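You operate a simulated robot arm through the tools that you are given. There is no shell and no other tool. Be economical: measure what you need, move in short steps, check, and stop when the job is done.

The job below is to be done with a simulated robot arm. You get a single attempt, and the scene is never put back.

## Task
Clamp the blue heel and sand the old glue off its top.
Fine: clamp it first; put the sanding block back; after the sanding set the lever to free and leave the heel in the clamp. What is to be rubbed or washed off counts as gone when no trace of it is left.

It is judged by the outcome, as a careful person would: the job done as asked, and still so three seconds after it is handed in. It fails if anything else is knocked over, pushed out of place, dropped, spilled or broken.

## Robot
A 7-joint arm with a two-finger parallel gripper, fixed in place. Base frame: the origin is at the foot of the arm, x ahead of it, y to its left, z up; the work surface is at about z = 0. Units: cm, rad, N and s.
With the tool pointing down near the work surface it reaches from about 24 to 62 cm from the base axis. Its first joint turns from -1.152 to 1.152 rad. Payload 2.6 kg.
The tool frame sits at the grasp point between the pads (the TCP): z along the fingers, y along the line on which they close. The tips reach 3 cm beyond it. Largest opening 9.4 cm; finger width 2.8, thickness 1; the body of the gripper, 5 by 9.6 cm, starts 5.5 cm behind the TCP.
Orientation is that of the tool frame in the base frame, as [roll, pitch, yaw] about the fixed x, y, z axes, in that order (R = Rz(yaw) Ry(pitch) Rx(roll)). With the fingers straight down and closing along the base's y, the tool's x points along the base's -x, its y along +y and its z along -z.

## Interface
- The arm moves only by the tool send_rows. Its argument "series" is a list of rows, each a list of 3 entries, a list of its own where there are three numbers: the shift along the base's x, y, z in cm, then the turn, a rotation vector about the base's x, y, z in degrees, then the opening, from 0 (shut) to 1 (fully open). In form: [[[x, y, z], [ax, ay, az], fingers], ...]. A call has 1 to 10 rows; each row shifts and turns the commanded pose from where the row before left it. Rows are played at 5 a second. More than 5 cm and 0.15 rad between two rows, or a gripper value outside its range, and nothing of the call is played. A pose out of reach is approached as far as the arm can. The call stops where the force on the tool passes 70 N (or 10 N more than at its start, if that is more) or the arm is blocked; 0.2 s more then pass. Each finger travels about 7.2 cm/s and halts on what it meets, pressing with about 22 N; the grip force reading is that of the motor and also rises with nothing between the fingers. The clock runs only during rows and for 0.2 s after the last one: add rows that do not move to give the fingers time. The reply holds the time, the measured pose of the TCP, the force on the tool along the base axes, the opening and the grip force, in the units named above and with some noise, with the torque about the TCP (base axes, N m) and any sound that the robot's microphone picked up.
- Cameras (640 x 400 px; columns grow to the right, rows downward): "scene" is fixed at [2.8, 42.21, 57.56]; the picture's right is [-0.86, -0.51, 0.00], its down [-0.23, 0.40, -0.89] and it looks along [0.45, -0.77, -0.46] (base axes); focal length 327 px, centre (320, 200). "wrist" rides on the gripper at [7.6, 1.4, -10.3] in the tool frame; the picture's right is [-0.18, 0.98, 0.00], its down [-0.75, -0.14, -0.64] and it looks along [-0.63, -0.12, 0.77] (tool axes); focal length 243 px, centre (320, 200). There is no depth. A picture from a camera that has moved, and an enlarged one, comes with that camera's place and axes in the base frame and with its lens.
- get_image(camera): a new picture of that camera. It takes no simulated time.
- zoom(camera, box): a new picture of the part [left, top, right, bottom] of that camera's present view, enlarged. It takes no simulated time.
- job_done(): hands the job in; it is judged then, once.

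Go step by step. Nothing tells you positions but the pictures and the camera data: compare them with the known pose of the tool, close in by small moves and look again before you grip or let go. The budget is 120 turns and 84 pictures, counting those below and the enlarged ones. Unless the task says otherwise, let go and move clear before handing in, and close with one line.

The tools are called after "Call:" as name(argument=value, ...) on one line, values as JSON. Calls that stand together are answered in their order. send_rows: Moves the arm, as the interface text tells. Its arguments: {"type":"object","properties":{"series":{"type":"array","items":{"type":"array"}}},"required":["series"]} The other tools are called the same way: get_image (camera) takes a picture; zoom (camera, box) takes an enlarged picture of a part of a camera's view; job_done () hands the job in.

At the start:

```text
t: 0.0
position: [37.55, -1.59, 37.3]
tcp_rot: [-3.14, 0.001, -3.142]
wrist_force: [0.0, 0.1, 0.0]
moment: [0.01, 0.02, -0.04]
finger_gap: 9.38
grip_force: 0.1
```

scene: 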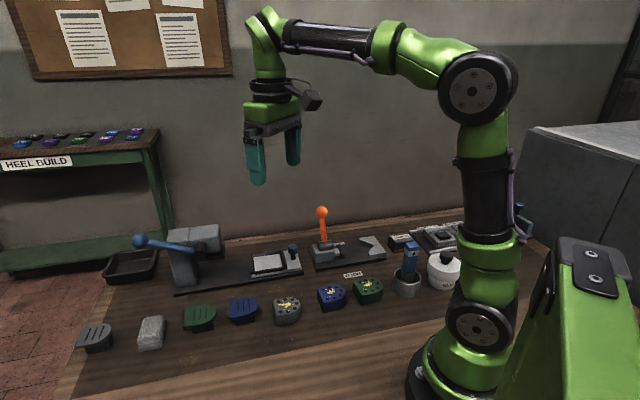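
wrist: 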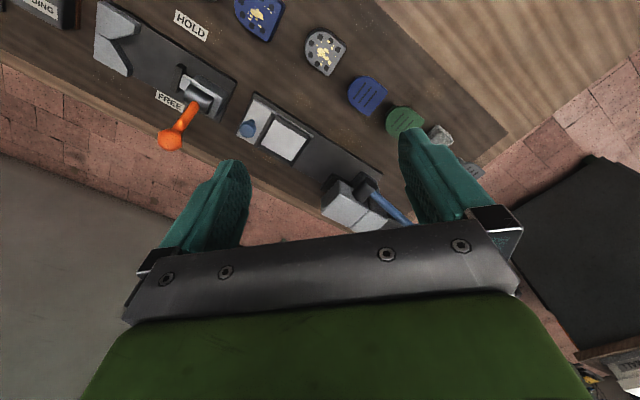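

I see a bench with several heels, a toggle clamp with an orange lever, and possibly a sanding block. I'll zoom in first to identify everything.

Call:
zoom(camera="scene", box=[70, 200, 310, 350])

Call:
zoom(camera="scene", box=[260, 190, 500, 340])

Call:
zoom(camera="wrist", box=[0, 0, 320, 200])

```text
2.67 times, centred on (190, 275) of scene
camera zoom: at [2.8, 42.21, 57.56], right [-0.86, -0.51, 0.0], down [-0.23, 0.4, -0.89], along [0.45, -0.77, -0.46], focal length 872 px, centre (667, 0)
```

zoom: 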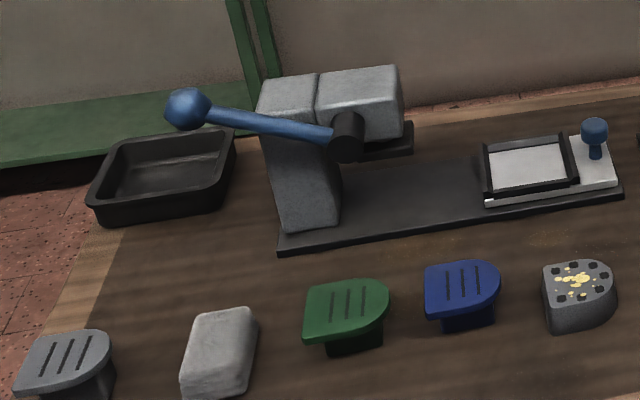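

```text
2.67 times, centred on (380, 265) of scene
camera zoom: at [2.8, 42.21, 57.56], right [-0.86, -0.51, 0.0], down [-0.23, 0.4, -0.89], along [0.45, -0.77, -0.46], focal length 872 px, centre (160, 27)
```

zoom: 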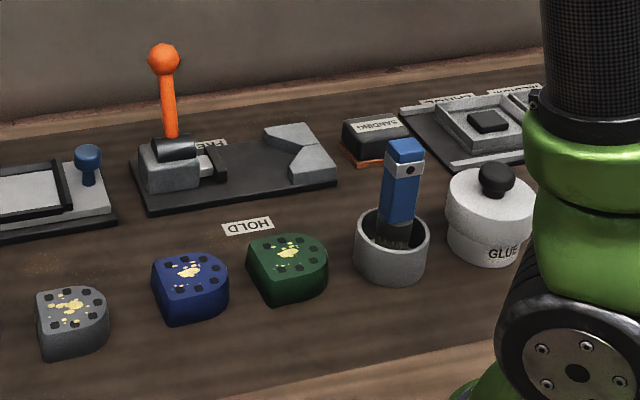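

```text
2.00 times, centred on (160, 100) of wrist
camera zoom: at [29.7, -0.32, 47.51], right [0.18, 0.98, 0.0], down [0.75, -0.14, 0.64], along [0.63, -0.12, -0.77], focal length 485 px, centre (640, 400)
```

zoom: 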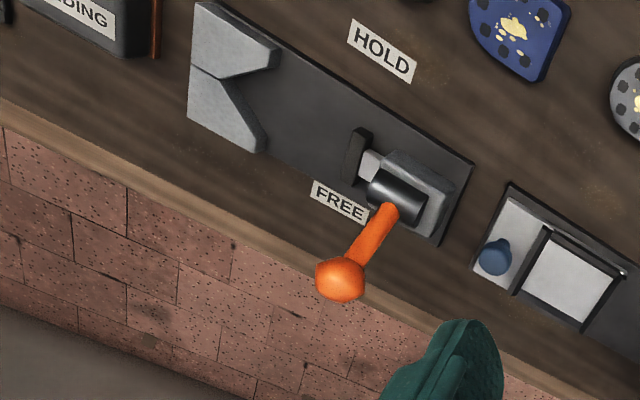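

The blue heel with glue is at about (30,-10). The clamp centre is at about (34,-26), with its axis on a diagonal, and the lever ball is at about (42,-25,14) on the FREE side. I'll move the wrist camera closer to look.

Call:
send_rows(series=[[[-2, -3, -2], [0, 0, 0], 1], [[-2, -3, -2], [0, 0, 0], 1], [[-2, -3, -2], [0, 0, 0], 1], [[-1.5, -3, -1], [0, 0, 0], 1]])

Call:
get_image(camera="wrist")

```text
t: 1.0
position: [29.91, -13.98, 30.32]
tcp_rot: [-3.139, 0.001, -3.141]
wrist_force: [0.1, -0.3, 0.5]
moment: [0.01, 0.02, -0.03]
finger_gap: 9.41
grip_force: 0.1
```

```text
78 pictures are left
camera wrist: at [22.23, -12.55, 40.56], right [0.18, 0.98, 0.0], down [0.75, -0.14, 0.64], along [0.63, -0.12, -0.77], focal length 243 px, centre (320, 200)
```

wrist: 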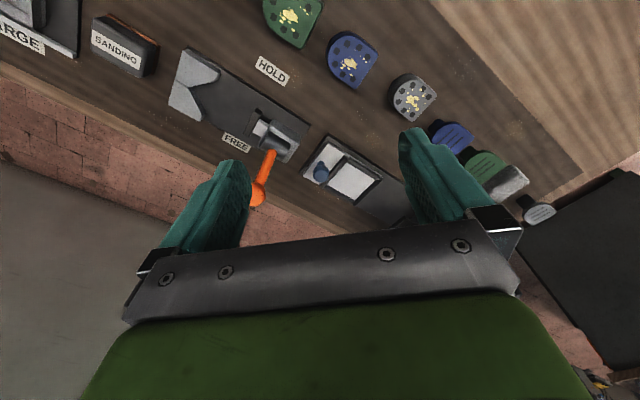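

Call:
zoom(camera="wrist", box=[250, 0, 410, 100])

Call:
zoom(camera="wrist", box=[150, 30, 342, 150])

Call:
zoom(camera="wrist", box=[0, 0, 192, 120])

```text
4.00 times, centred on (330, 50) of wrist
camera zoom: at [22.23, -12.55, 40.56], right [0.18, 0.98, 0.0], down [0.75, -0.14, 0.64], along [0.63, -0.12, -0.77], focal length 970 px, centre (280, 800)
```

zoom: 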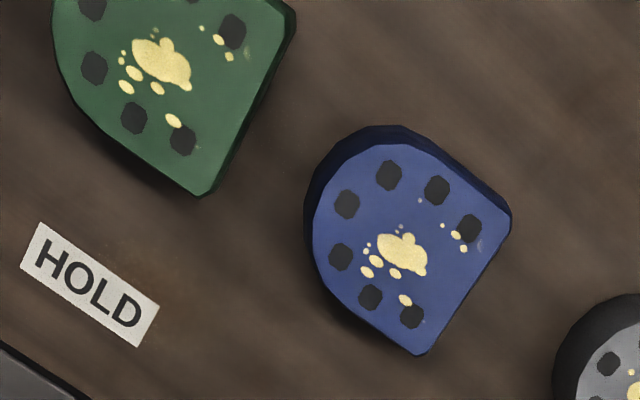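

```text
3.33 times, centred on (246, 90) of wrist
camera zoom: at [22.23, -12.55, 40.56], right [0.18, 0.98, 0.0], down [0.75, -0.14, 0.64], along [0.63, -0.12, -0.77], focal length 809 px, centre (567, 567)
```

zoom: 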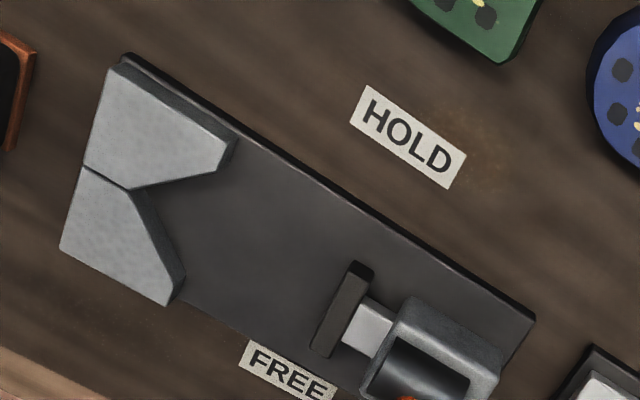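

```text
3.33 times, centred on (96, 60) of wrist
camera zoom: at [22.23, -12.55, 40.56], right [0.18, 0.98, 0.0], down [0.75, -0.14, 0.64], along [0.63, -0.12, -0.77], focal length 809 px, centre (1067, 667)
```

zoom: 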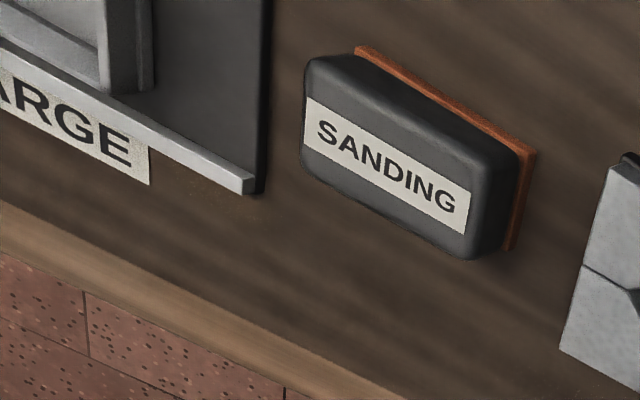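

The heel axis and the clamp axis both run along about -135°. I'll turn the gripper by +45° so the fingers close across the heel, then hover above it and look again.

Call:
send_rows(series=[[[0, 1, -2], [0, 0, 7.5], 1], [[0, 1, -2], [0, 0, 7.5], 1], [[0, 1, -2], [0, 0, 7.5], 1], [[0, 1, -2], [0, 0, 7.5], 1], [[0, 1, -2], [0, 0, 7.5], 1], [[0, 0, -2], [0, 0, 7.5], 1]])

Call:
get_image(camera="wrist")

Call:
zoom(camera="scene", box=[250, 190, 490, 340])

```text
t: 2.4
position: [30.14, -8.74, 18.2]
tcp_rot: [-3.141, 0.0, -2.352]
wrist_force: [0.5, -0.4, 0.8]
moment: [-0.03, 0.0, -0.03]
finger_gap: 9.41
grip_force: 0.0
```

```text
74 pictures are left
camera wrist: at [23.59, -13.1, 28.55], right [-0.57, 0.82, 0.0], down [0.63, 0.43, 0.64], along [0.53, 0.36, -0.77], focal length 243 px, centre (320, 200)
```

wrist: 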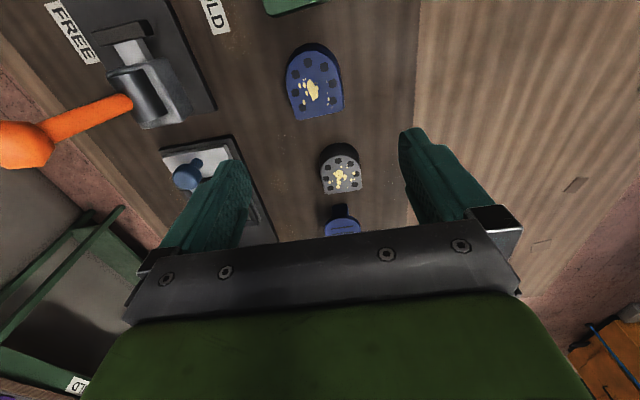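

```text
2.67 times, centred on (370, 265) of scene
camera zoom: at [2.8, 42.21, 57.56], right [-0.86, -0.51, 0.0], down [-0.23, 0.4, -0.89], along [0.45, -0.77, -0.46], focal length 872 px, centre (187, 27)
```

zoom: 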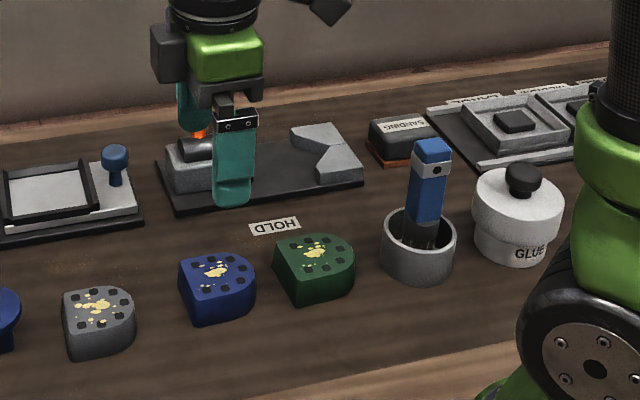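

The gripper is above the blue heel at z 18. I'll zoom in to refine the heel's position and height.

Call:
zoom(camera="wrist", box=[240, 30, 400, 130])

Call:
zoom(camera="scene", box=[300, 270, 380, 320])

```text
4.00 times, centred on (320, 80) of wrist
camera zoom: at [23.59, -13.1, 28.55], right [-0.57, 0.82, 0.0], down [0.63, 0.43, 0.64], along [0.53, 0.36, -0.77], focal length 970 px, centre (320, 680)
```

zoom: 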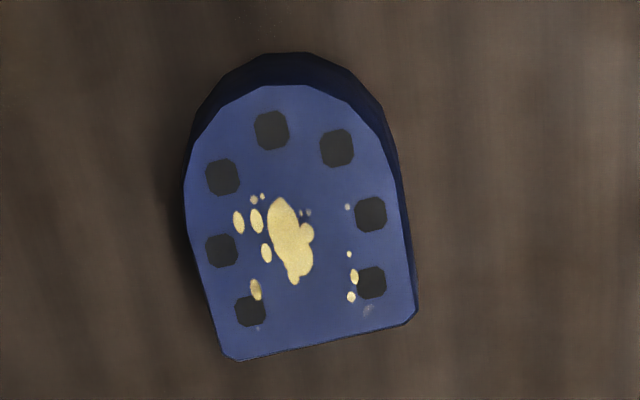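

```text
8.00 times, centred on (340, 295) of scene
camera zoom: at [2.8, 42.21, 57.56], right [-0.86, -0.51, 0.0], down [-0.23, 0.4, -0.89], along [0.45, -0.77, -0.46], focal length 2616 px, centre (160, -560)
```

zoom: 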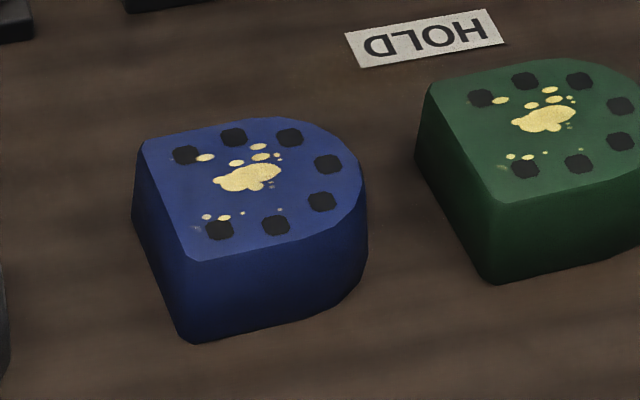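

The heel is about 3.2 cm tall and 5 wide, its axis is at -135°, and its flat back is centred at (31.4,-7.8). I'll go down and grip it 1.7 cm from the flat end.

Call:
send_rows(series=[[[0.1, -0.24, -4], [0, 0, 0], 1], [[0, 0, -4], [0, 0, 0], 1], [[0, 0, -3], [0, 0, 0], 1], [[0, 0, -2], [0, 0, 0], 1], [[0, 0, 0], [0, 0, 0], 1]])

Call:
get_image(camera="scene")

Call:
get_image(camera="wrist")

```text
t: 3.6
position: [30.17, -9.08, 5.05]
tcp_rot: [3.141, 0.0, -2.357]
wrist_force: [0.1, 0.2, 0.8]
moment: [-0.06, -0.04, 0.0]
finger_gap: 9.37
grip_force: 0.0
```

```text
70 pictures are left
```

scene: 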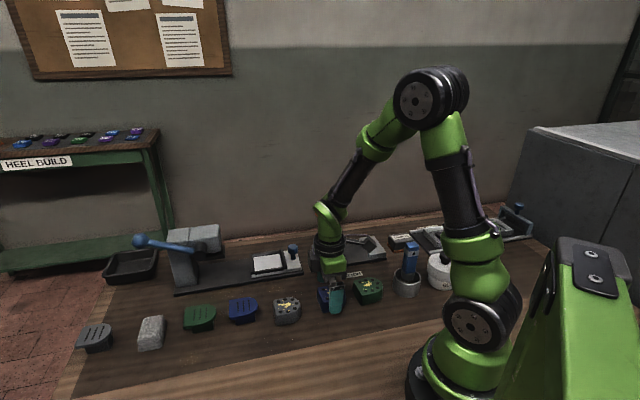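

```text
69 pictures are left
camera wrist: at [23.76, -13.5, 15.42], right [-0.56, 0.83, 0.0], down [0.63, 0.43, 0.64], along [0.53, 0.36, -0.77], focal length 243 px, centre (320, 200)
```

wrist: 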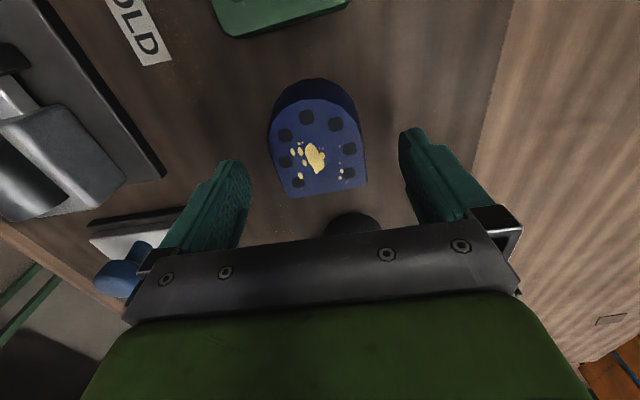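

The position is consistent, so I'll go down the last bit and close on the heel.

Call:
send_rows(series=[[[0, 0, -1.5], [0, 0, 0], 1], [[0, 0, 0], [0, 0, 0], 0.8], [[0, 0, 0], [0, 0, 0], 0.6], [[0, 0, 0], [0, 0, 0], 0.4], [[0, 0, 0], [0, 0, 0], 0.4], [[0, 0, 0], [0, 0, 0], 0.3], [[0, 0, 0], [0, 0, 0], 0.3]])

```text
t: 5.2
position: [30.13, -8.9, 3.74]
tcp_rot: [-3.141, -0.001, -2.355]
wrist_force: [-0.9, -0.1, -0.4]
moment: [-0.02, 0.02, -0.01]
finger_gap: 5.53
grip_force: 21.4
```

I have the heel, at a 5.5 cm opening. I'll lift it and carry it to above the clamp.

Call:
send_rows(series=[[[0, 0, 3], [0, 0, 0], 0.3], [[0, 0, 4], [0, 0, 0], 0.3], [[0, 0, 4], [0, 0, 0], 0.3], [[0.4, -4, 0], [0, 0, 0], 0.3], [[0.5, -4, 0], [0, 0, 0], 0.3], [[0.5, -4, 0], [0, 0, 0], 0.3], [[0.5, -4, 0], [0, 0, 0], 0.3], [[0.5, -4.2, 0], [0, 0, 0], 0.3], [[0, 0, 0], [0, 0, 0], 0.3]])

Call:
get_image(camera="wrist")

Call:
zoom(camera="scene", box=[290, 190, 450, 290])

```text
t: 7.2
position: [32.39, -29.2, 14.73]
tcp_rot: [3.141, 0.001, -2.356]
wrist_force: [-0.6, -0.2, -1.3]
moment: [0.01, 0.0, 0.02]
finger_gap: 5.55
grip_force: 22.5
```

```text
68 pictures are left
camera wrist: at [25.9, -33.76, 25.04], right [-0.56, 0.83, 0.0], down [0.63, 0.43, 0.64], along [0.53, 0.36, -0.77], focal length 243 px, centre (320, 200)
```

wrist: 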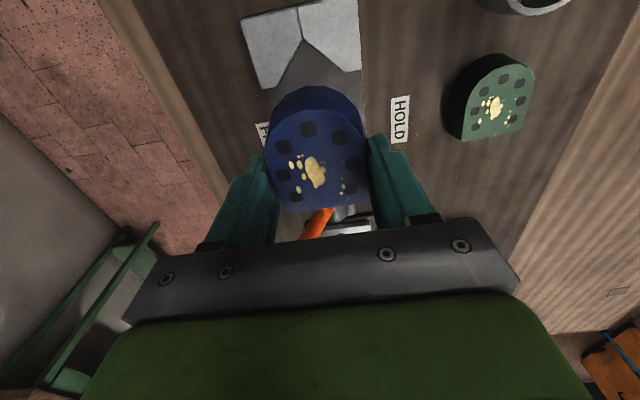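

```text
4.00 times, centred on (370, 240) of scene
camera zoom: at [2.8, 42.21, 57.56], right [-0.86, -0.51, 0.0], down [-0.23, 0.4, -0.89], along [0.45, -0.77, -0.46], focal length 1308 px, centre (120, 40)
```

zoom: 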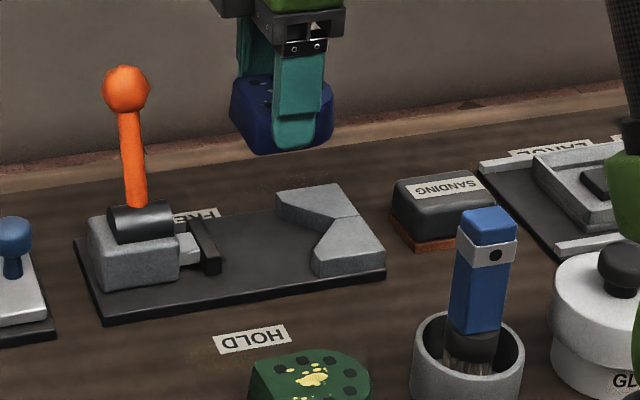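

The V notch is at (28.8,-33.4), the jaw at (35.7,-26.5), and the axis is exactly 45°. I'll line the heel up with the V and go down close to the bed.

Call:
send_rows(series=[[[0.1, -0.5, -3], [0, 0, 0], 0.3], [[0, 0, -3], [0, 0, 0], 0.3], [[0, 0, -2], [0, 0, 0], 0.3], [[0, 0, -1], [0, 0, 0], 0.3], [[0, 0, 0], [0, 0, 0], 0.3]])

Call:
zoom(camera="scene", box=[290, 190, 450, 290])

Call:
get_image(camera="wrist")

```text
t: 8.4
position: [32.61, -29.64, 5.8]
tcp_rot: [-3.141, 0.001, -2.356]
wrist_force: [4.5, 1.1, 0.5]
moment: [0.04, -0.1, 0.03]
finger_gap: 5.55
grip_force: 22.4
```

```text
4.00 times, centred on (370, 240) of scene
camera zoom: at [2.8, 42.21, 57.56], right [-0.86, -0.51, 0.0], down [-0.23, 0.4, -0.89], along [0.45, -0.77, -0.46], focal length 1308 px, centre (120, 40)
```

zoom: 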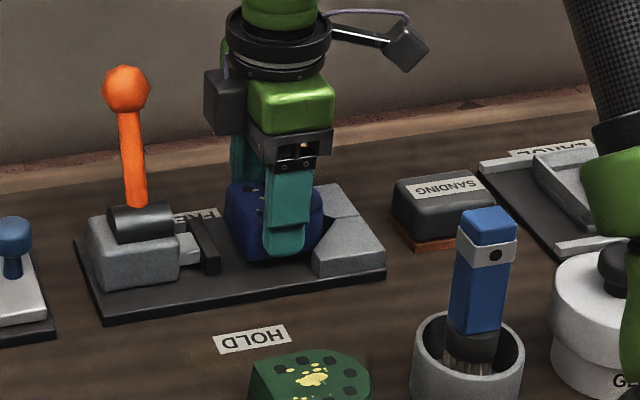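

```text
65 pictures are left
camera wrist: at [26.12, -34.03, 16.11], right [-0.57, 0.82, 0.0], down [0.63, 0.43, 0.64], along [0.53, 0.36, -0.77], focal length 243 px, centre (320, 200)
```

wrist: 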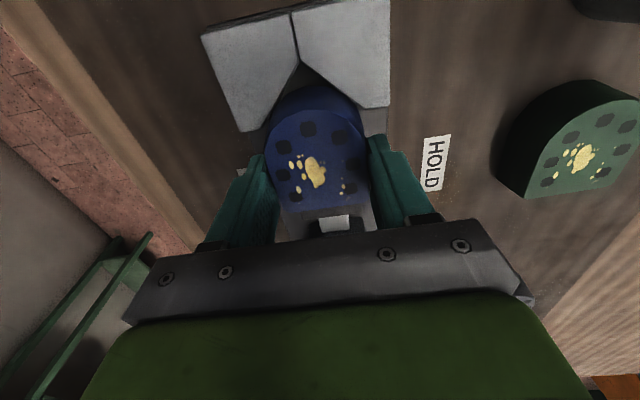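

There's a small x force, so the heel may be brushing the V. I'll back off 0.5 cm along the axis and go down gently.

Call:
send_rows(series=[[[0.35, 0.35, 0], [0, 0, 0], 0.3], [[0, 0, -0.4], [0, 0, 0], 0.3], [[0, 0, -0.3], [0, 0, 0], 0.3], [[0, 0, 0], [0, 0, 0], 0.3]])

```text
t: 9.4
position: [32.78, -29.32, 5.12]
tcp_rot: [-3.141, 0.001, -2.357]
wrist_force: [-0.3, -0.2, -1.4]
moment: [0.0, -0.04, -0.01]
finger_gap: 5.51
grip_force: 21.9
```

Call:
send_rows(series=[[[0, 0, -0.2], [0, 0, 0], 0.3], [[0, 0, -0.2], [0, 0, 0], 0.3], [[0, 0, 0], [0, 0, 0], 0.3]])

```text
t: 10.2
position: [32.92, -29.28, 4.64]
tcp_rot: [3.141, 0.001, -2.357]
wrist_force: [-2.0, 1.2, 7.5]
moment: [0.01, 0.04, -0.04]
finger_gap: 5.54
grip_force: 22.3
```

The heel touches the bed. I'll release it and rise straight up.

Call:
send_rows(series=[[[0, 0, 0], [0, 0, 0], 0.65], [[0, 0, 0], [0, 0, 0], 0.8], [[0, 0, 0], [0, 0, 0], 0.8], [[0, 0, 3], [0, 0, 0], 0.8], [[0, 0, 4], [0, 0, 0], 0.8], [[0, 0, 4], [0, 0, 0], 0.8], [[0, 0, 3], [0, 0, 0], 0.8], [[0, 0, 0], [0, 0, 0], 0.8]])

Call:
get_image(camera="wrist")

Call:
zoom(camera="scene", box=[290, 190, 450, 290])

```text
t: 12.0
position: [32.86, -29.24, 18.57]
tcp_rot: [-3.141, 0.0, -2.356]
wrist_force: [-0.5, -0.6, -0.5]
moment: [0.01, -0.01, 0.0]
finger_gap: 7.52
grip_force: 0.0
```

```text
64 pictures are left
camera wrist: at [26.4, -33.7, 28.87], right [-0.56, 0.83, 0.0], down [0.63, 0.43, 0.64], along [0.53, 0.36, -0.77], focal length 243 px, centre (320, 200)
```

wrist: 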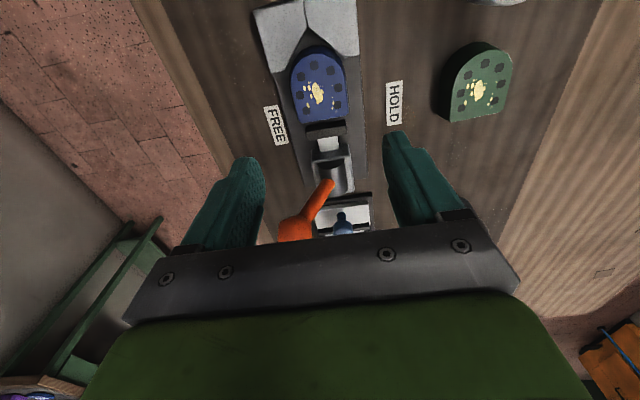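

```text
4.00 times, centred on (370, 240) of scene
camera zoom: at [2.8, 42.21, 57.56], right [-0.86, -0.51, 0.0], down [-0.23, 0.4, -0.89], along [0.45, -0.77, -0.46], focal length 1308 px, centre (120, 40)
```

zoom: 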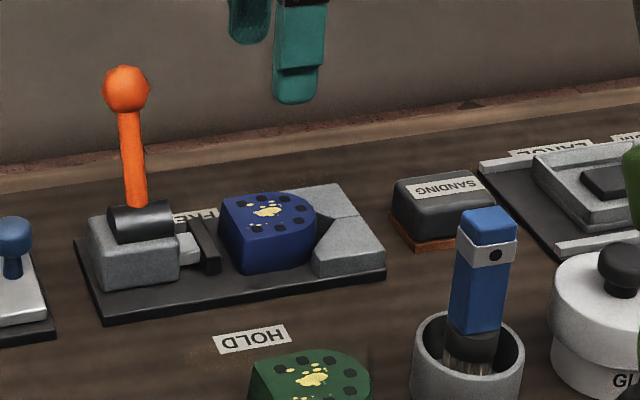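

The heel is seated well. Next I'll straddle the lever ball at about (41.6,-25,13.8) with the fingers open, starting by hovering above it.

Call:
send_rows(series=[[[0, 0, 3], [0, 0, 0], 0.8], [[3, 1.5, 0], [0, 0, 0], 0.8], [[3, 1.5, 0], [0, 0, 0], 0.8], [[2.7, 1.2, 0], [0, 0, 0], 0.8], [[0, 0, 0], [0, 0, 0], 0.8]])

Call:
get_image(camera="wrist")

Call:
zoom(camera="scene", box=[250, 140, 410, 240])

```text
t: 13.2
position: [41.42, -25.16, 21.52]
tcp_rot: [-3.141, 0.001, -2.357]
wrist_force: [-0.4, -0.6, -0.2]
moment: [-0.01, 0.01, 0.03]
finger_gap: 7.53
grip_force: 0.0
```

```text
62 pictures are left
camera wrist: at [35.01, -29.57, 31.84], right [-0.56, 0.83, 0.0], down [0.63, 0.43, 0.64], along [0.53, 0.36, -0.77], focal length 243 px, centre (320, 200)
```

wrist: 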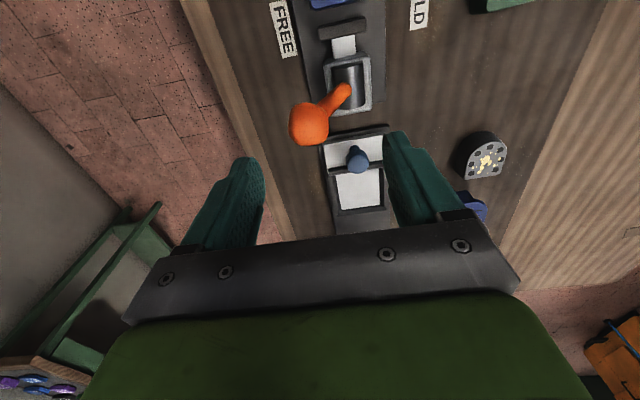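

```text
4.00 times, centred on (330, 190) of scene
camera zoom: at [2.8, 42.21, 57.56], right [-0.86, -0.51, 0.0], down [-0.23, 0.4, -0.89], along [0.45, -0.77, -0.46], focal length 1308 px, centre (280, 240)
```

zoom: 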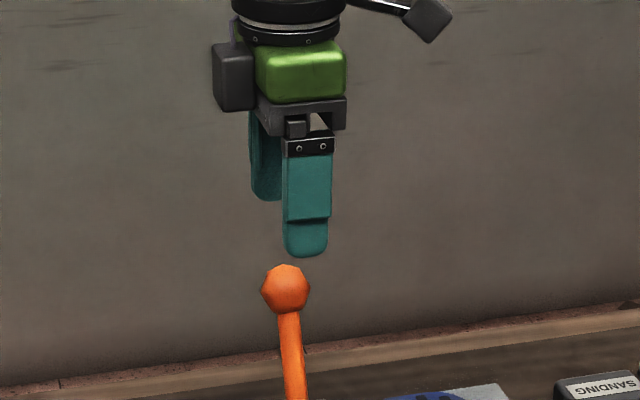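

The ball is at (41.8,-25.6,13.4). I'll go down around it.

Call:
send_rows(series=[[[0.4, -0.4, -2], [0, 0, 0], 0.8], [[0, 0, -2.5], [0, 0, 0], 0.8], [[0, 0, -2.5], [0, 0, 0], 0.8], [[0, 0, -2], [0, 0, 0], 0.8], [[0, 0, 0], [0, 0, 0], 0.8]])

Call:
zoom(camera="scene", box=[250, 160, 410, 260])

Call:
get_image(camera="wrist")

```text
t: 14.4
position: [41.89, -25.39, 12.6]
tcp_rot: [-3.141, 0.0, -2.358]
wrist_force: [0.1, -0.7, -0.1]
moment: [-0.03, 0.03, -0.01]
finger_gap: 7.53
grip_force: 0.0
```

```text
4.00 times, centred on (330, 210) of scene
camera zoom: at [2.8, 42.21, 57.56], right [-0.86, -0.51, 0.0], down [-0.23, 0.4, -0.89], along [0.45, -0.77, -0.46], focal length 1308 px, centre (280, 160)
```

zoom: 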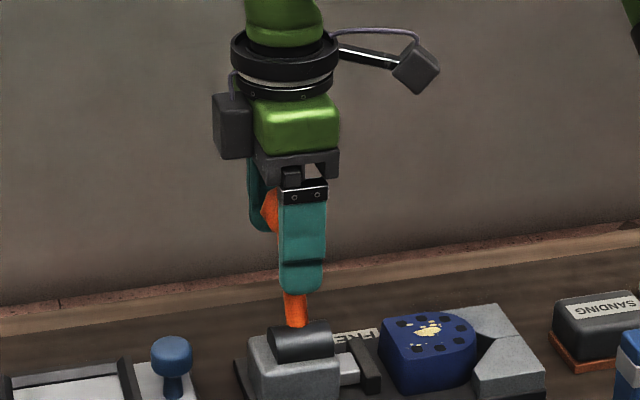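

```text
59 pictures are left
camera wrist: at [35.39, -29.78, 22.8], right [-0.56, 0.83, 0.0], down [0.63, 0.43, 0.64], along [0.53, 0.36, -0.77], focal length 243 px, centre (320, 200)
```

wrist: 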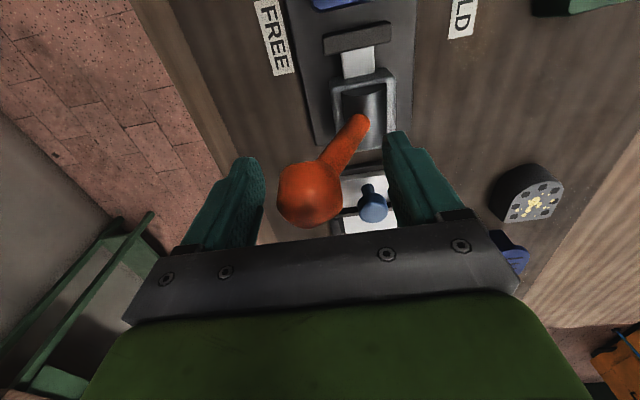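

The ball is between the fingers. I'll push toward HOLD in steps.

Call:
send_rows(series=[[[-0.7, 0.7, 0], [0, 0, 0], 0.8], [[-0.7, 0.7, 0], [0, 0, 0], 0.8], [[-0.7, 0.7, 0], [0, 0, 0], 0.8], [[-0.7, 0.7, 0], [0, 0, 0], 0.8], [[-0.7, 0.7, 0], [0, 0, 0], 0.8], [[0, 0, 0], [0, 0, 0], 0.8]])

Call:
zoom(camera="scene", box=[250, 160, 410, 260])

```text
t: 15.8
position: [38.33, -21.85, 12.6]
tcp_rot: [3.141, 0.0, -2.356]
wrist_force: [0.1, -0.3, 0.4]
moment: [0.05, 0.0, -0.01]
finger_gap: 7.55
grip_force: 0.3
```

```text
4.00 times, centred on (330, 210) of scene
camera zoom: at [2.8, 42.21, 57.56], right [-0.86, -0.51, 0.0], down [-0.23, 0.4, -0.89], along [0.45, -0.77, -0.46], focal length 1308 px, centre (280, 160)
```

zoom: 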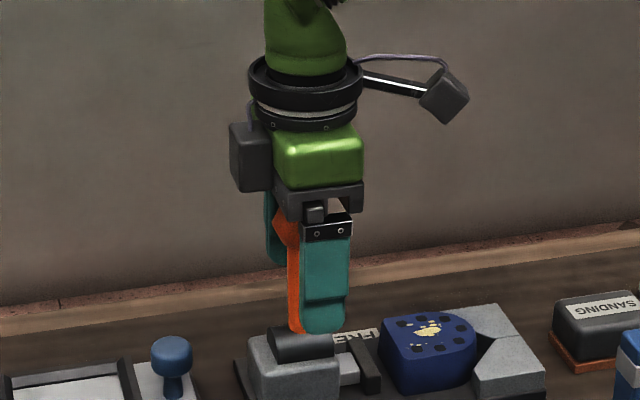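

It moves with little force, so I'll continue.

Call:
send_rows(series=[[[-0.7, 0.7, 0], [0, 0, 0], 0.8], [[-0.7, 0.7, 0], [0, 0, 0], 0.8], [[-0.7, 0.7, 0], [0, 0, 0], 0.8], [[-0.7, 0.7, 0], [0, 0, 0], 0.8], [[0, 0, 0], [0, 0, 0], 0.8]])

Call:
zoom(camera="scene", box=[250, 160, 410, 260])

Call:
get_image(camera="wrist")

```text
t: 17.0
position: [35.81, -18.97, 12.7]
tcp_rot: [3.141, -0.002, -2.357]
wrist_force: [2.5, -1.2, 1.2]
moment: [-0.05, -0.08, 0.02]
finger_gap: 7.6
grip_force: 1.0
```

```text
4.00 times, centred on (330, 210) of scene
camera zoom: at [2.8, 42.21, 57.56], right [-0.86, -0.51, 0.0], down [-0.23, 0.4, -0.89], along [0.45, -0.77, -0.46], focal length 1308 px, centre (280, 160)
```

zoom: 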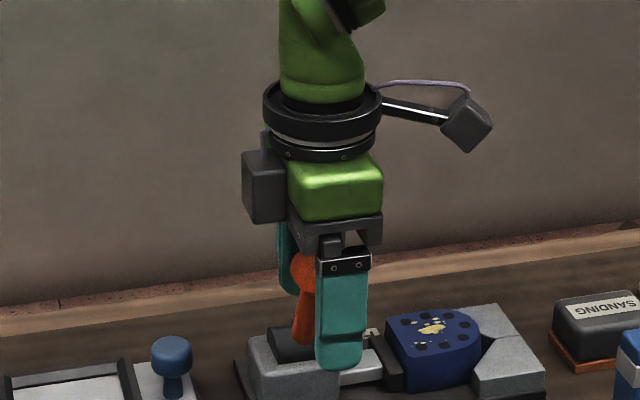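

```text
56 pictures are left
camera wrist: at [29.19, -23.5, 22.91], right [-0.57, 0.82, 0.0], down [0.63, 0.43, 0.64], along [0.53, 0.36, -0.77], focal length 243 px, centre (320, 200)
```

wrist: 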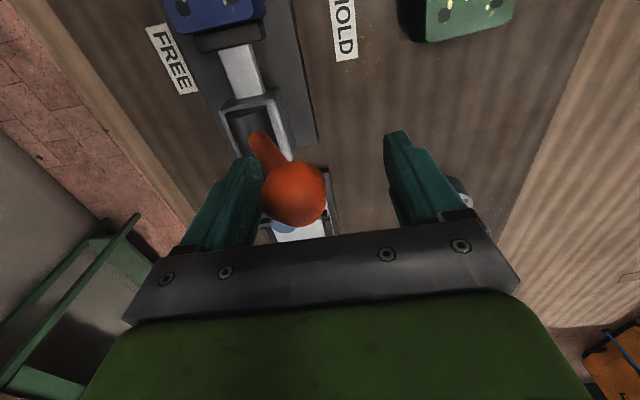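

The jaw has reached the heel. I'll keep pushing until the lever stops.

Call:
send_rows(series=[[[-0.5, 0.5, -0.2], [0, 0, 0], 0.8], [[-0.5, 0.5, -0.2], [0, 0, 0], 0.8], [[-0.4, 0.4, -0.2], [0, 0, 0], 0.8], [[0, 0, 0], [0, 0, 0], 0.8]])

Call:
zoom(camera="scene", box=[250, 160, 410, 260])

```text
t: 18.0
position: [35.0, -18.29, 12.47]
tcp_rot: [-3.112, 0.004, -2.352]
wrist_force: [24.3, -29.9, 18.4]
moment: [-1.47, -1.32, -0.06]
finger_gap: 9.42
grip_force: 16.3
```

```text
4.00 times, centred on (330, 210) of scene
camera zoom: at [2.79, 42.22, 57.55], right [-0.86, -0.51, 0.0], down [-0.23, 0.4, -0.89], along [0.45, -0.77, -0.46], focal length 1308 px, centre (280, 160)
```

zoom: 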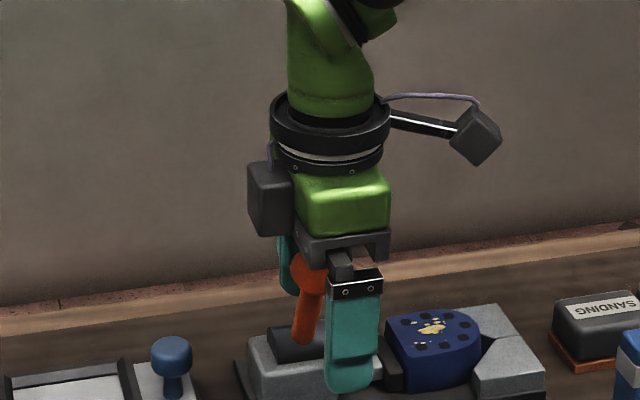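

The lever is at its stop. I'll back off to centre the fingers, rise clear, and check that it holds.

Call:
send_rows(series=[[[0.6, -0.6, 0], [0, 0, 0], 0.8], [[0.5, -0.5, 0], [0, 0, 0], 0.8], [[0, 0, 0], [0, 0, 0], 0.8], [[0, 0, 0], [0, 0, 0], 0.8]])

Call:
get_image(camera="wrist")

```text
t: 19.0
position: [35.59, -18.85, 12.24]
tcp_rot: [-3.134, 0.003, -2.352]
wrist_force: [13.5, -6.3, 15.2]
moment: [-0.67, -0.78, 0.25]
finger_gap: 8.35
grip_force: 7.2
```

```text
54 pictures are left
camera wrist: at [29.08, -23.24, 22.45], right [-0.57, 0.82, -0.01], down [0.63, 0.44, 0.65], along [0.53, 0.36, -0.76], focal length 243 px, centre (320, 200)
```

wrist: 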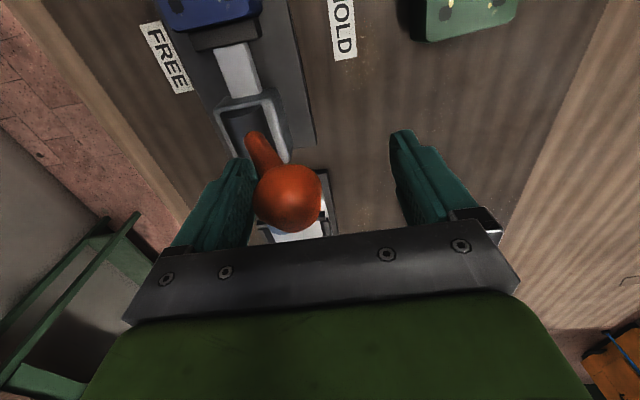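

Call:
send_rows(series=[[[0.5, -0.5, 0], [0, 0, 0], 0.8], [[0.5, -0.5, 0], [0, 0, 0], 0.8], [[0, 0, 0], [0, 0, 0], 0.8]])

Call:
get_image(camera="wrist")

Call:
zoom(camera="scene", box=[250, 160, 410, 260])

```text
t: 19.8
position: [36.21, -19.77, 12.13]
tcp_rot: [3.138, 0.0, -2.358]
wrist_force: [-0.4, -0.8, -0.4]
moment: [0.0, 0.01, -0.02]
finger_gap: 7.55
grip_force: 0.0
```

```text
53 pictures are left
camera wrist: at [29.73, -24.21, 22.25], right [-0.56, 0.83, 0.0], down [0.64, 0.43, 0.64], along [0.53, 0.36, -0.77], focal length 243 px, centre (320, 200)
```

wrist: 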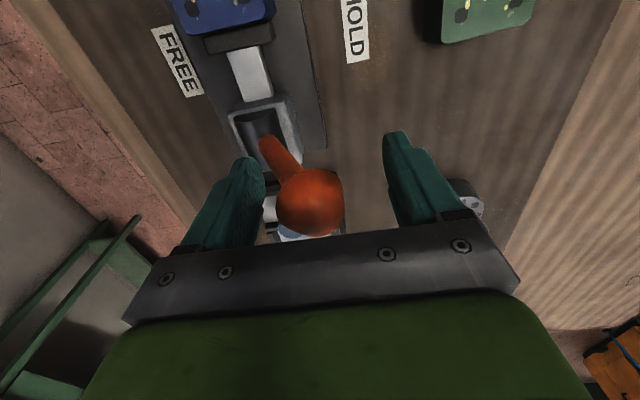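

```text
4.00 times, centred on (330, 210) of scene
camera zoom: at [2.8, 42.21, 57.56], right [-0.86, -0.51, 0.0], down [-0.23, 0.4, -0.89], along [0.45, -0.77, -0.46], focal length 1308 px, centre (280, 160)
```

zoom: 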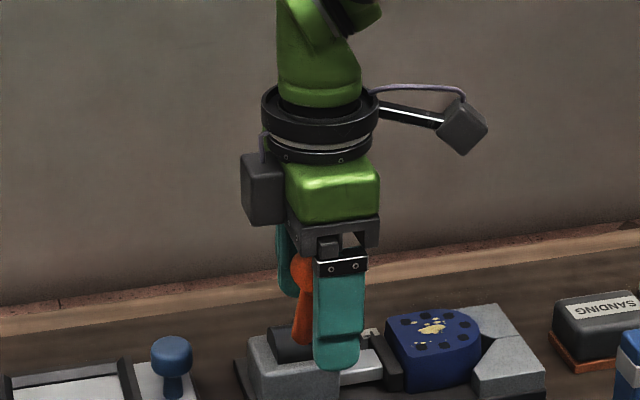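

The lever stays in HOLD and the jaw presses on the heel. I'll rise clear and check the clamp.

Call:
send_rows(series=[[[0, 0, 3], [0, 0, 0], 0.8], [[0, 0, 4], [0, 0, 0], 0.8], [[0, 0, 4], [0, 0, 0], 0.8], [[-4, -3, 1], [0, 0, 0], 0.8], [[-4, -3, 0], [0, 0, 0], 0.8], [[-3, -4, 0], [0, 0, 0], 0.8], [[0, 0, 0], [0, 0, 0], 0.8]])

Call:
get_image(camera="wrist")

Call:
zoom(camera="scene", box=[290, 180, 450, 280])

```text
refused: row 4 steps farther than a row can; nothing moved
```

```text
51 pictures are left
camera wrist: at [29.73, -24.21, 22.25], right [-0.56, 0.83, 0.0], down [0.64, 0.43, 0.64], along [0.53, 0.36, -0.77], focal length 243 px, centre (320, 200)
```

wrist: 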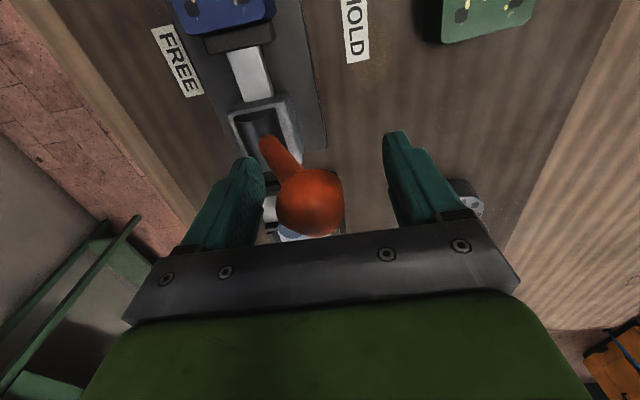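

```text
4.00 times, centred on (370, 230) of scene
camera zoom: at [2.8, 42.21, 57.56], right [-0.86, -0.51, 0.0], down [-0.23, 0.4, -0.89], along [0.45, -0.77, -0.46], focal length 1308 px, centre (120, 80)
```

zoom: 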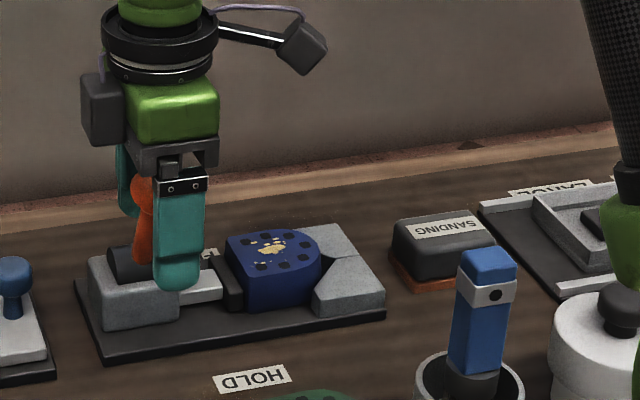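

One row was too long, so nothing moved. The heel is clamped snugly, and now I'll rise and head to the sanding block with shorter rows.

Call:
send_rows(series=[[[0, 0, 3], [0, 0, 0], 0.8], [[0, 0, 4], [0, 0, 0], 0.8], [[0, 0, 3], [0, 0, 0], 0.8], [[-3, -3, 0], [0, 0, 0], 1], [[-3, -3, 0], [0, 0, 0], 1], [[-2, -4, 0], [0, 0, 0], 1], [[-2, -4, 0], [0, 0, 0], 1], [[-2, -4, 0], [0, 0, 0], 1], [[0, 0, 0], [0, 0, 0], 1]])

Call:
get_image(camera="wrist")

Call:
zoom(camera="scene", box=[340, 200, 460, 275])

```text
t: 21.8
position: [24.63, -37.97, 21.84]
tcp_rot: [3.141, 0.0, -2.358]
wrist_force: [-0.7, 1.1, 0.1]
moment: [0.03, -0.01, -0.02]
finger_gap: 9.41
grip_force: 0.0
```

```text
49 pictures are left
camera wrist: at [18.17, -42.38, 32.15], right [-0.56, 0.83, 0.0], down [0.63, 0.43, 0.64], along [0.53, 0.36, -0.77], focal length 243 px, centre (320, 200)
```

wrist: 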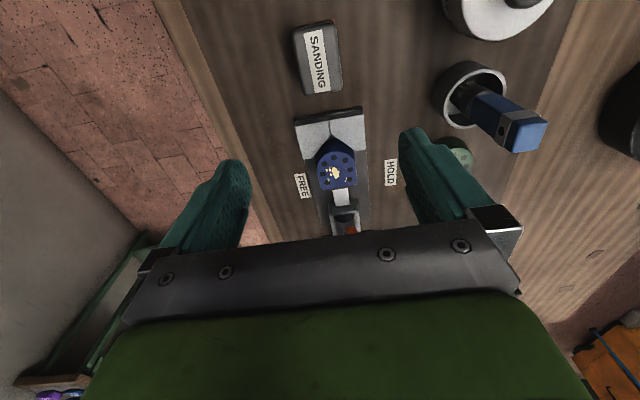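

```text
5.33 times, centred on (400, 238) of scene
camera zoom: at [2.8, 42.21, 57.56], right [-0.86, -0.51, 0.0], down [-0.23, 0.4, -0.89], along [0.45, -0.77, -0.46], focal length 1744 px, centre (-107, 0)
```

zoom: 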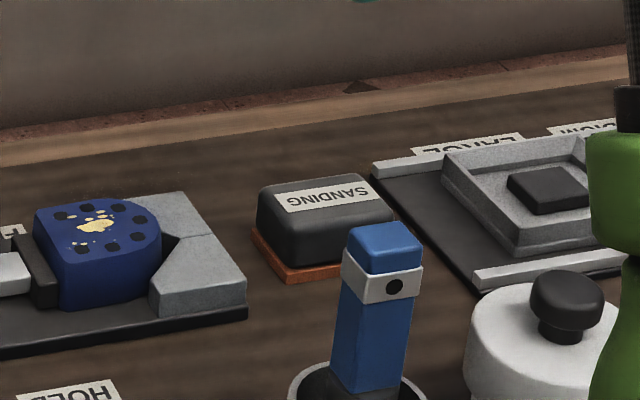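

The sanding block is centred at about (22.6,-39.5), 6.3 by 4 cm, long side along the clamp axis and about 3 cm tall. I'll move over it and descend partway.

Call:
send_rows(series=[[[-2.03, -1.58, -3], [0, 0, 0], 1], [[0, 0, -4], [0, 0, 0], 1], [[0, 0, -4], [0, 0, 0], 1], [[0, 0, -4], [0, 0, 0], 1], [[0, 0, 0], [0, 0, 0], 1]])

Call:
get_image(camera="wrist")

Call:
zoom(camera="scene", box=[340, 180, 460, 255])

```text
t: 23.0
position: [22.62, -39.38, 7.27]
tcp_rot: [3.141, 0.0, -2.355]
wrist_force: [-1.1, 0.4, 0.5]
moment: [-0.01, -0.02, 0.01]
finger_gap: 9.4
grip_force: 0.0
```

```text
47 pictures are left
camera wrist: at [16.06, -43.82, 17.45], right [-0.56, 0.83, 0.0], down [0.63, 0.43, 0.64], along [0.53, 0.36, -0.77], focal length 243 px, centre (320, 200)
```

wrist: 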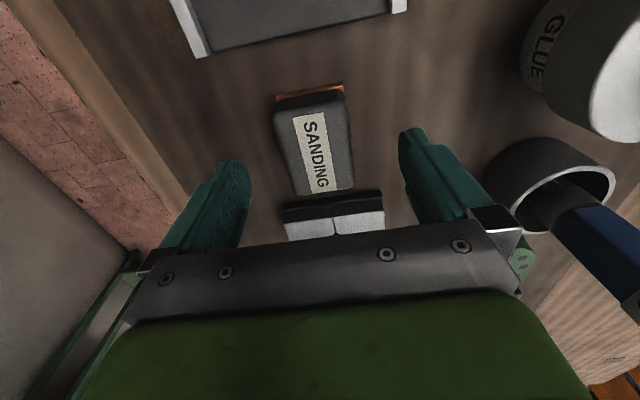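

```text
5.33 times, centred on (400, 218) of scene
camera zoom: at [2.8, 42.21, 57.56], right [-0.86, -0.51, 0.0], down [-0.23, 0.4, -0.89], along [0.45, -0.77, -0.46], focal length 1744 px, centre (-107, 107)
```

zoom: 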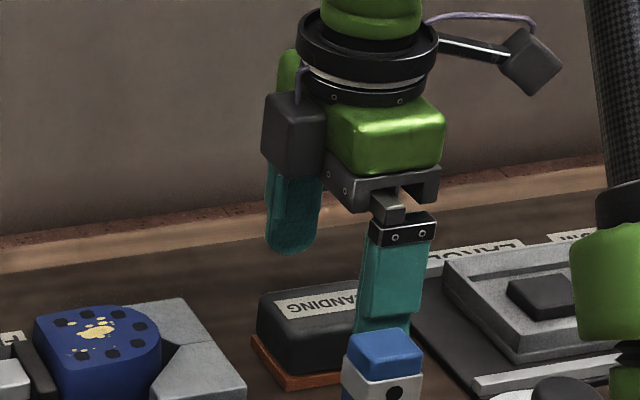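

The block is centred between the fingers. I'll go down and grip it.

Call:
send_rows(series=[[[-0.15, -0.25, -1.6], [0, 0, 0], 1], [[0, 0, -1.6], [0, 0, 0], 1], [[0, 0, 0], [0, 0, 0], 1], [[0, 0, 0], [0, 0, 0], 0.7], [[0, 0, 0], [0, 0, 0], 0.5], [[0, 0, 0], [0, 0, 0], 0.3], [[0, 0, 0], [0, 0, 0], 0.2], [[0, 0, 0], [0, 0, 0], 0.2]])

Call:
zoom(camera="scene", box=[340, 180, 460, 255])

Call:
get_image(camera="wrist")

```text
t: 24.8
position: [22.11, -39.71, 3.98]
tcp_rot: [-3.14, 0.001, -2.354]
wrist_force: [0.4, -0.7, 0.6]
moment: [-0.01, 0.02, 0.0]
finger_gap: 4.95
grip_force: 21.9
```

```text
5.33 times, centred on (400, 218) of scene
camera zoom: at [2.8, 42.21, 57.56], right [-0.86, -0.51, 0.0], down [-0.23, 0.4, -0.89], along [0.45, -0.77, -0.46], focal length 1744 px, centre (-107, 107)
```

zoom: 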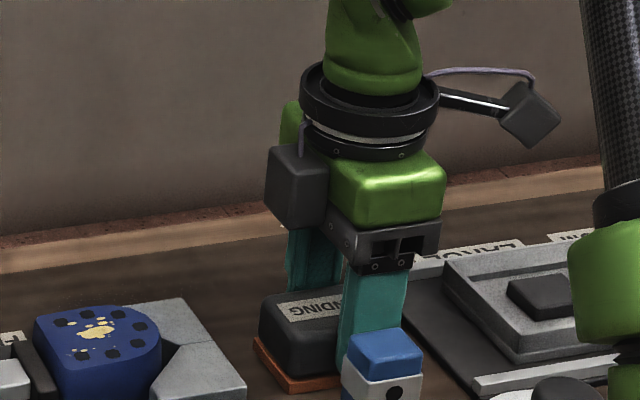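

```text
44 pictures are left
camera wrist: at [15.66, -44.1, 14.33], right [-0.56, 0.83, 0.0], down [0.63, 0.43, 0.64], along [0.53, 0.36, -0.77], focal length 243 px, centre (320, 200)
```

wrist: 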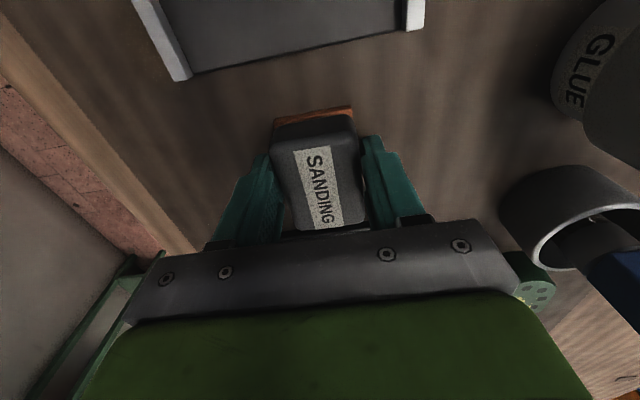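

Gripped at 4.95 cm. The place to put it back is about (22.2,-39.7, z 3.98). I'll lift it and bring it above the heel.

Call:
send_rows(series=[[[0, 0, 2], [0, 0, 0], 0.2], [[0, 0, 3], [0, 0, 0], 0.2], [[0, 0, 3], [0, 0, 0], 0.2], [[3, 3, 0], [0, 0, 0], 0.2], [[3, 3, 0], [0, 0, 0], 0.2], [[3.1, 2.8, 0], [0, 0, 0], 0.2], [[0, 0, -2], [0, 0, 0], 0.2], [[0, 0, 0], [0, 0, 0], 0.2]])

Call:
zoom(camera="scene", box=[300, 170, 440, 257])

Call:
get_image(camera="wrist")

```text
t: 26.6
position: [31.45, -30.73, 9.88]
tcp_rot: [3.141, -0.001, -2.354]
wrist_force: [-0.3, 0.6, -1.2]
moment: [-0.03, 0.0, -0.04]
finger_gap: 4.56
grip_force: 21.6
```

```text
4.57 times, centred on (370, 214) of scene
camera zoom: at [2.8, 42.21, 57.56], right [-0.86, -0.51, 0.0], down [-0.23, 0.4, -0.89], along [0.45, -0.77, -0.46], focal length 1495 px, centre (91, 138)
```

zoom: 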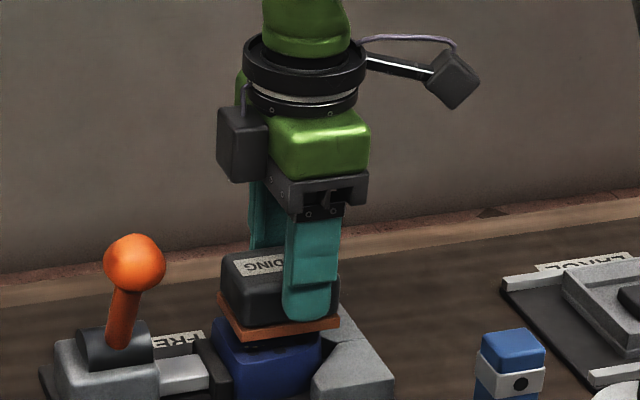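

```text
42 pictures are left
camera wrist: at [24.93, -35.23, 20.19], right [-0.56, 0.83, 0.0], down [0.63, 0.43, 0.64], along [0.53, 0.36, -0.77], focal length 243 px, centre (320, 200)
```

wrist: 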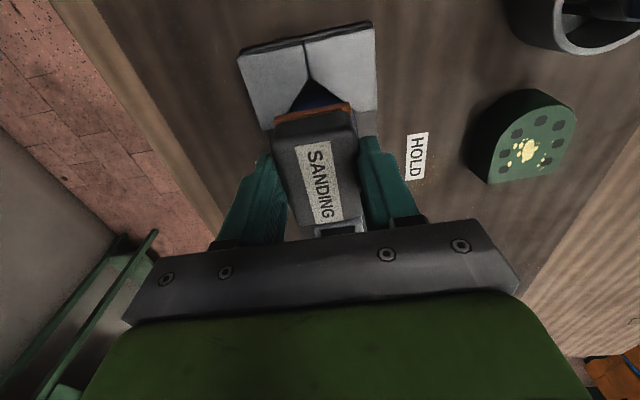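

The block sits firmly over the heel. I'll lower it gently to contact.

Call:
send_rows(series=[[[0, 0, -0.5], [0, 0, 0], 0.2], [[0, 0, -0.4], [0, 0, 0], 0.2], [[0, 0, -0.2], [0, 0, 0], 0.2], [[0, 0, 0], [0, 0, 0], 0.2]])

```text
t: 27.6
position: [31.37, -30.83, 8.69]
tcp_rot: [-3.142, -0.001, -2.356]
wrist_force: [-0.7, 0.1, -1.0]
moment: [0.0, 0.02, 0.0]
finger_gap: 4.55
grip_force: 22.0
```

Call:
send_rows(series=[[[0, 0, -0.2], [0, 0, 0], 0.2], [[0, 0, -0.2], [0, 0, 0], 0.2], [[0, 0, 0], [0, 0, 0], 0.2]])

```text
t: 28.4
position: [31.24, -31.0, 8.4]
tcp_rot: [-3.137, -0.001, -2.358]
wrist_force: [-4.5, 3.3, 20.1]
moment: [0.21, 0.09, 0.03]
finger_gap: 4.56
grip_force: 22.3
```

Contact at about 20 N. I'll ease off slightly and make strokes along and across.

Call:
send_rows(series=[[[0.5, 0.5, 0.08], [0, 0, 0], 0.2], [[0.5, 0.5, 0], [0, 0, 0], 0.2], [[-0.7, -0.7, 0], [0, 0, 0], 0.2], [[-0.7, -0.7, 0], [0, 0, 0], 0.2], [[-0.6, -0.6, 0], [0, 0, 0], 0.2], [[0.7, 0.7, 0], [0, 0, 0], 0.2], [[0.7, 0.7, 0], [0, 0, 0], 0.2], [[0.6, 0.6, 0], [0, 0, 0], 0.2], [[-0.5, -0.5, 0], [0, 0, 0], 0.2], [[-0.5, -0.5, 0], [0, 0, 0], 0.2]])

```text
t: 30.6
position: [31.38, -30.79, 8.47]
tcp_rot: [3.14, 0.0, -2.357]
wrist_force: [1.3, 1.7, 3.1]
moment: [-0.04, -0.03, 0.04]
finger_gap: 4.53
grip_force: 21.9
```

Call:
send_rows(series=[[[0.5, -0.5, -0.06], [0, 0, 0], 0.2], [[0.5, -0.5, 0], [0, 0, 0], 0.2], [[-0.7, 0.7, 0], [0, 0, 0], 0.2], [[-0.7, 0.7, 0], [0, 0, 0], 0.2], [[-0.6, 0.6, 0], [0, 0, 0], 0.2], [[0.7, -0.7, 0], [0, 0, 0], 0.2], [[0.7, -0.7, 0], [0, 0, 0], 0.2], [[0.6, -0.6, 0], [0, 0, 0], 0.2], [[-0.5, 0.5, 0], [0, 0, 0], 0.2], [[-0.5, 0.5, 0], [0, 0, 0], 0.2]])

Call:
send_rows(series=[[[0.5, 0.5, 0], [0, 0, 0], 0.2], [[0.5, 0.5, 0], [0, 0, 0], 0.2], [[-0.7, -0.7, 0], [0, 0, 0], 0.2], [[-0.7, -0.7, 0], [0, 0, 0], 0.2], [[-0.6, -0.6, 0], [0, 0, 0], 0.2], [[0.7, 0.7, 0], [0, 0, 0], 0.2], [[0.7, 0.7, 0], [0, 0, 0], 0.2], [[0.6, 0.6, 0], [0, 0, 0], 0.2], [[-0.5, -0.5, 0], [0, 0, 0], 0.2], [[-0.5, -0.5, 0], [0, 0, 0], 0.2]])

```text
t: 32.8
position: [31.42, -30.92, 8.45]
tcp_rot: [-3.137, 0.001, -2.356]
wrist_force: [3.6, -3.7, 13.8]
moment: [-0.01, 0.04, -0.01]
finger_gap: 4.52
grip_force: 22.2
```

```text
t: 35.0
position: [31.49, -30.65, 8.27]
tcp_rot: [-3.139, 0.005, -2.353]
wrist_force: [5.0, 6.2, 22.9]
moment: [0.17, -0.33, 0.02]
finger_gap: 4.56
grip_force: 21.9
```

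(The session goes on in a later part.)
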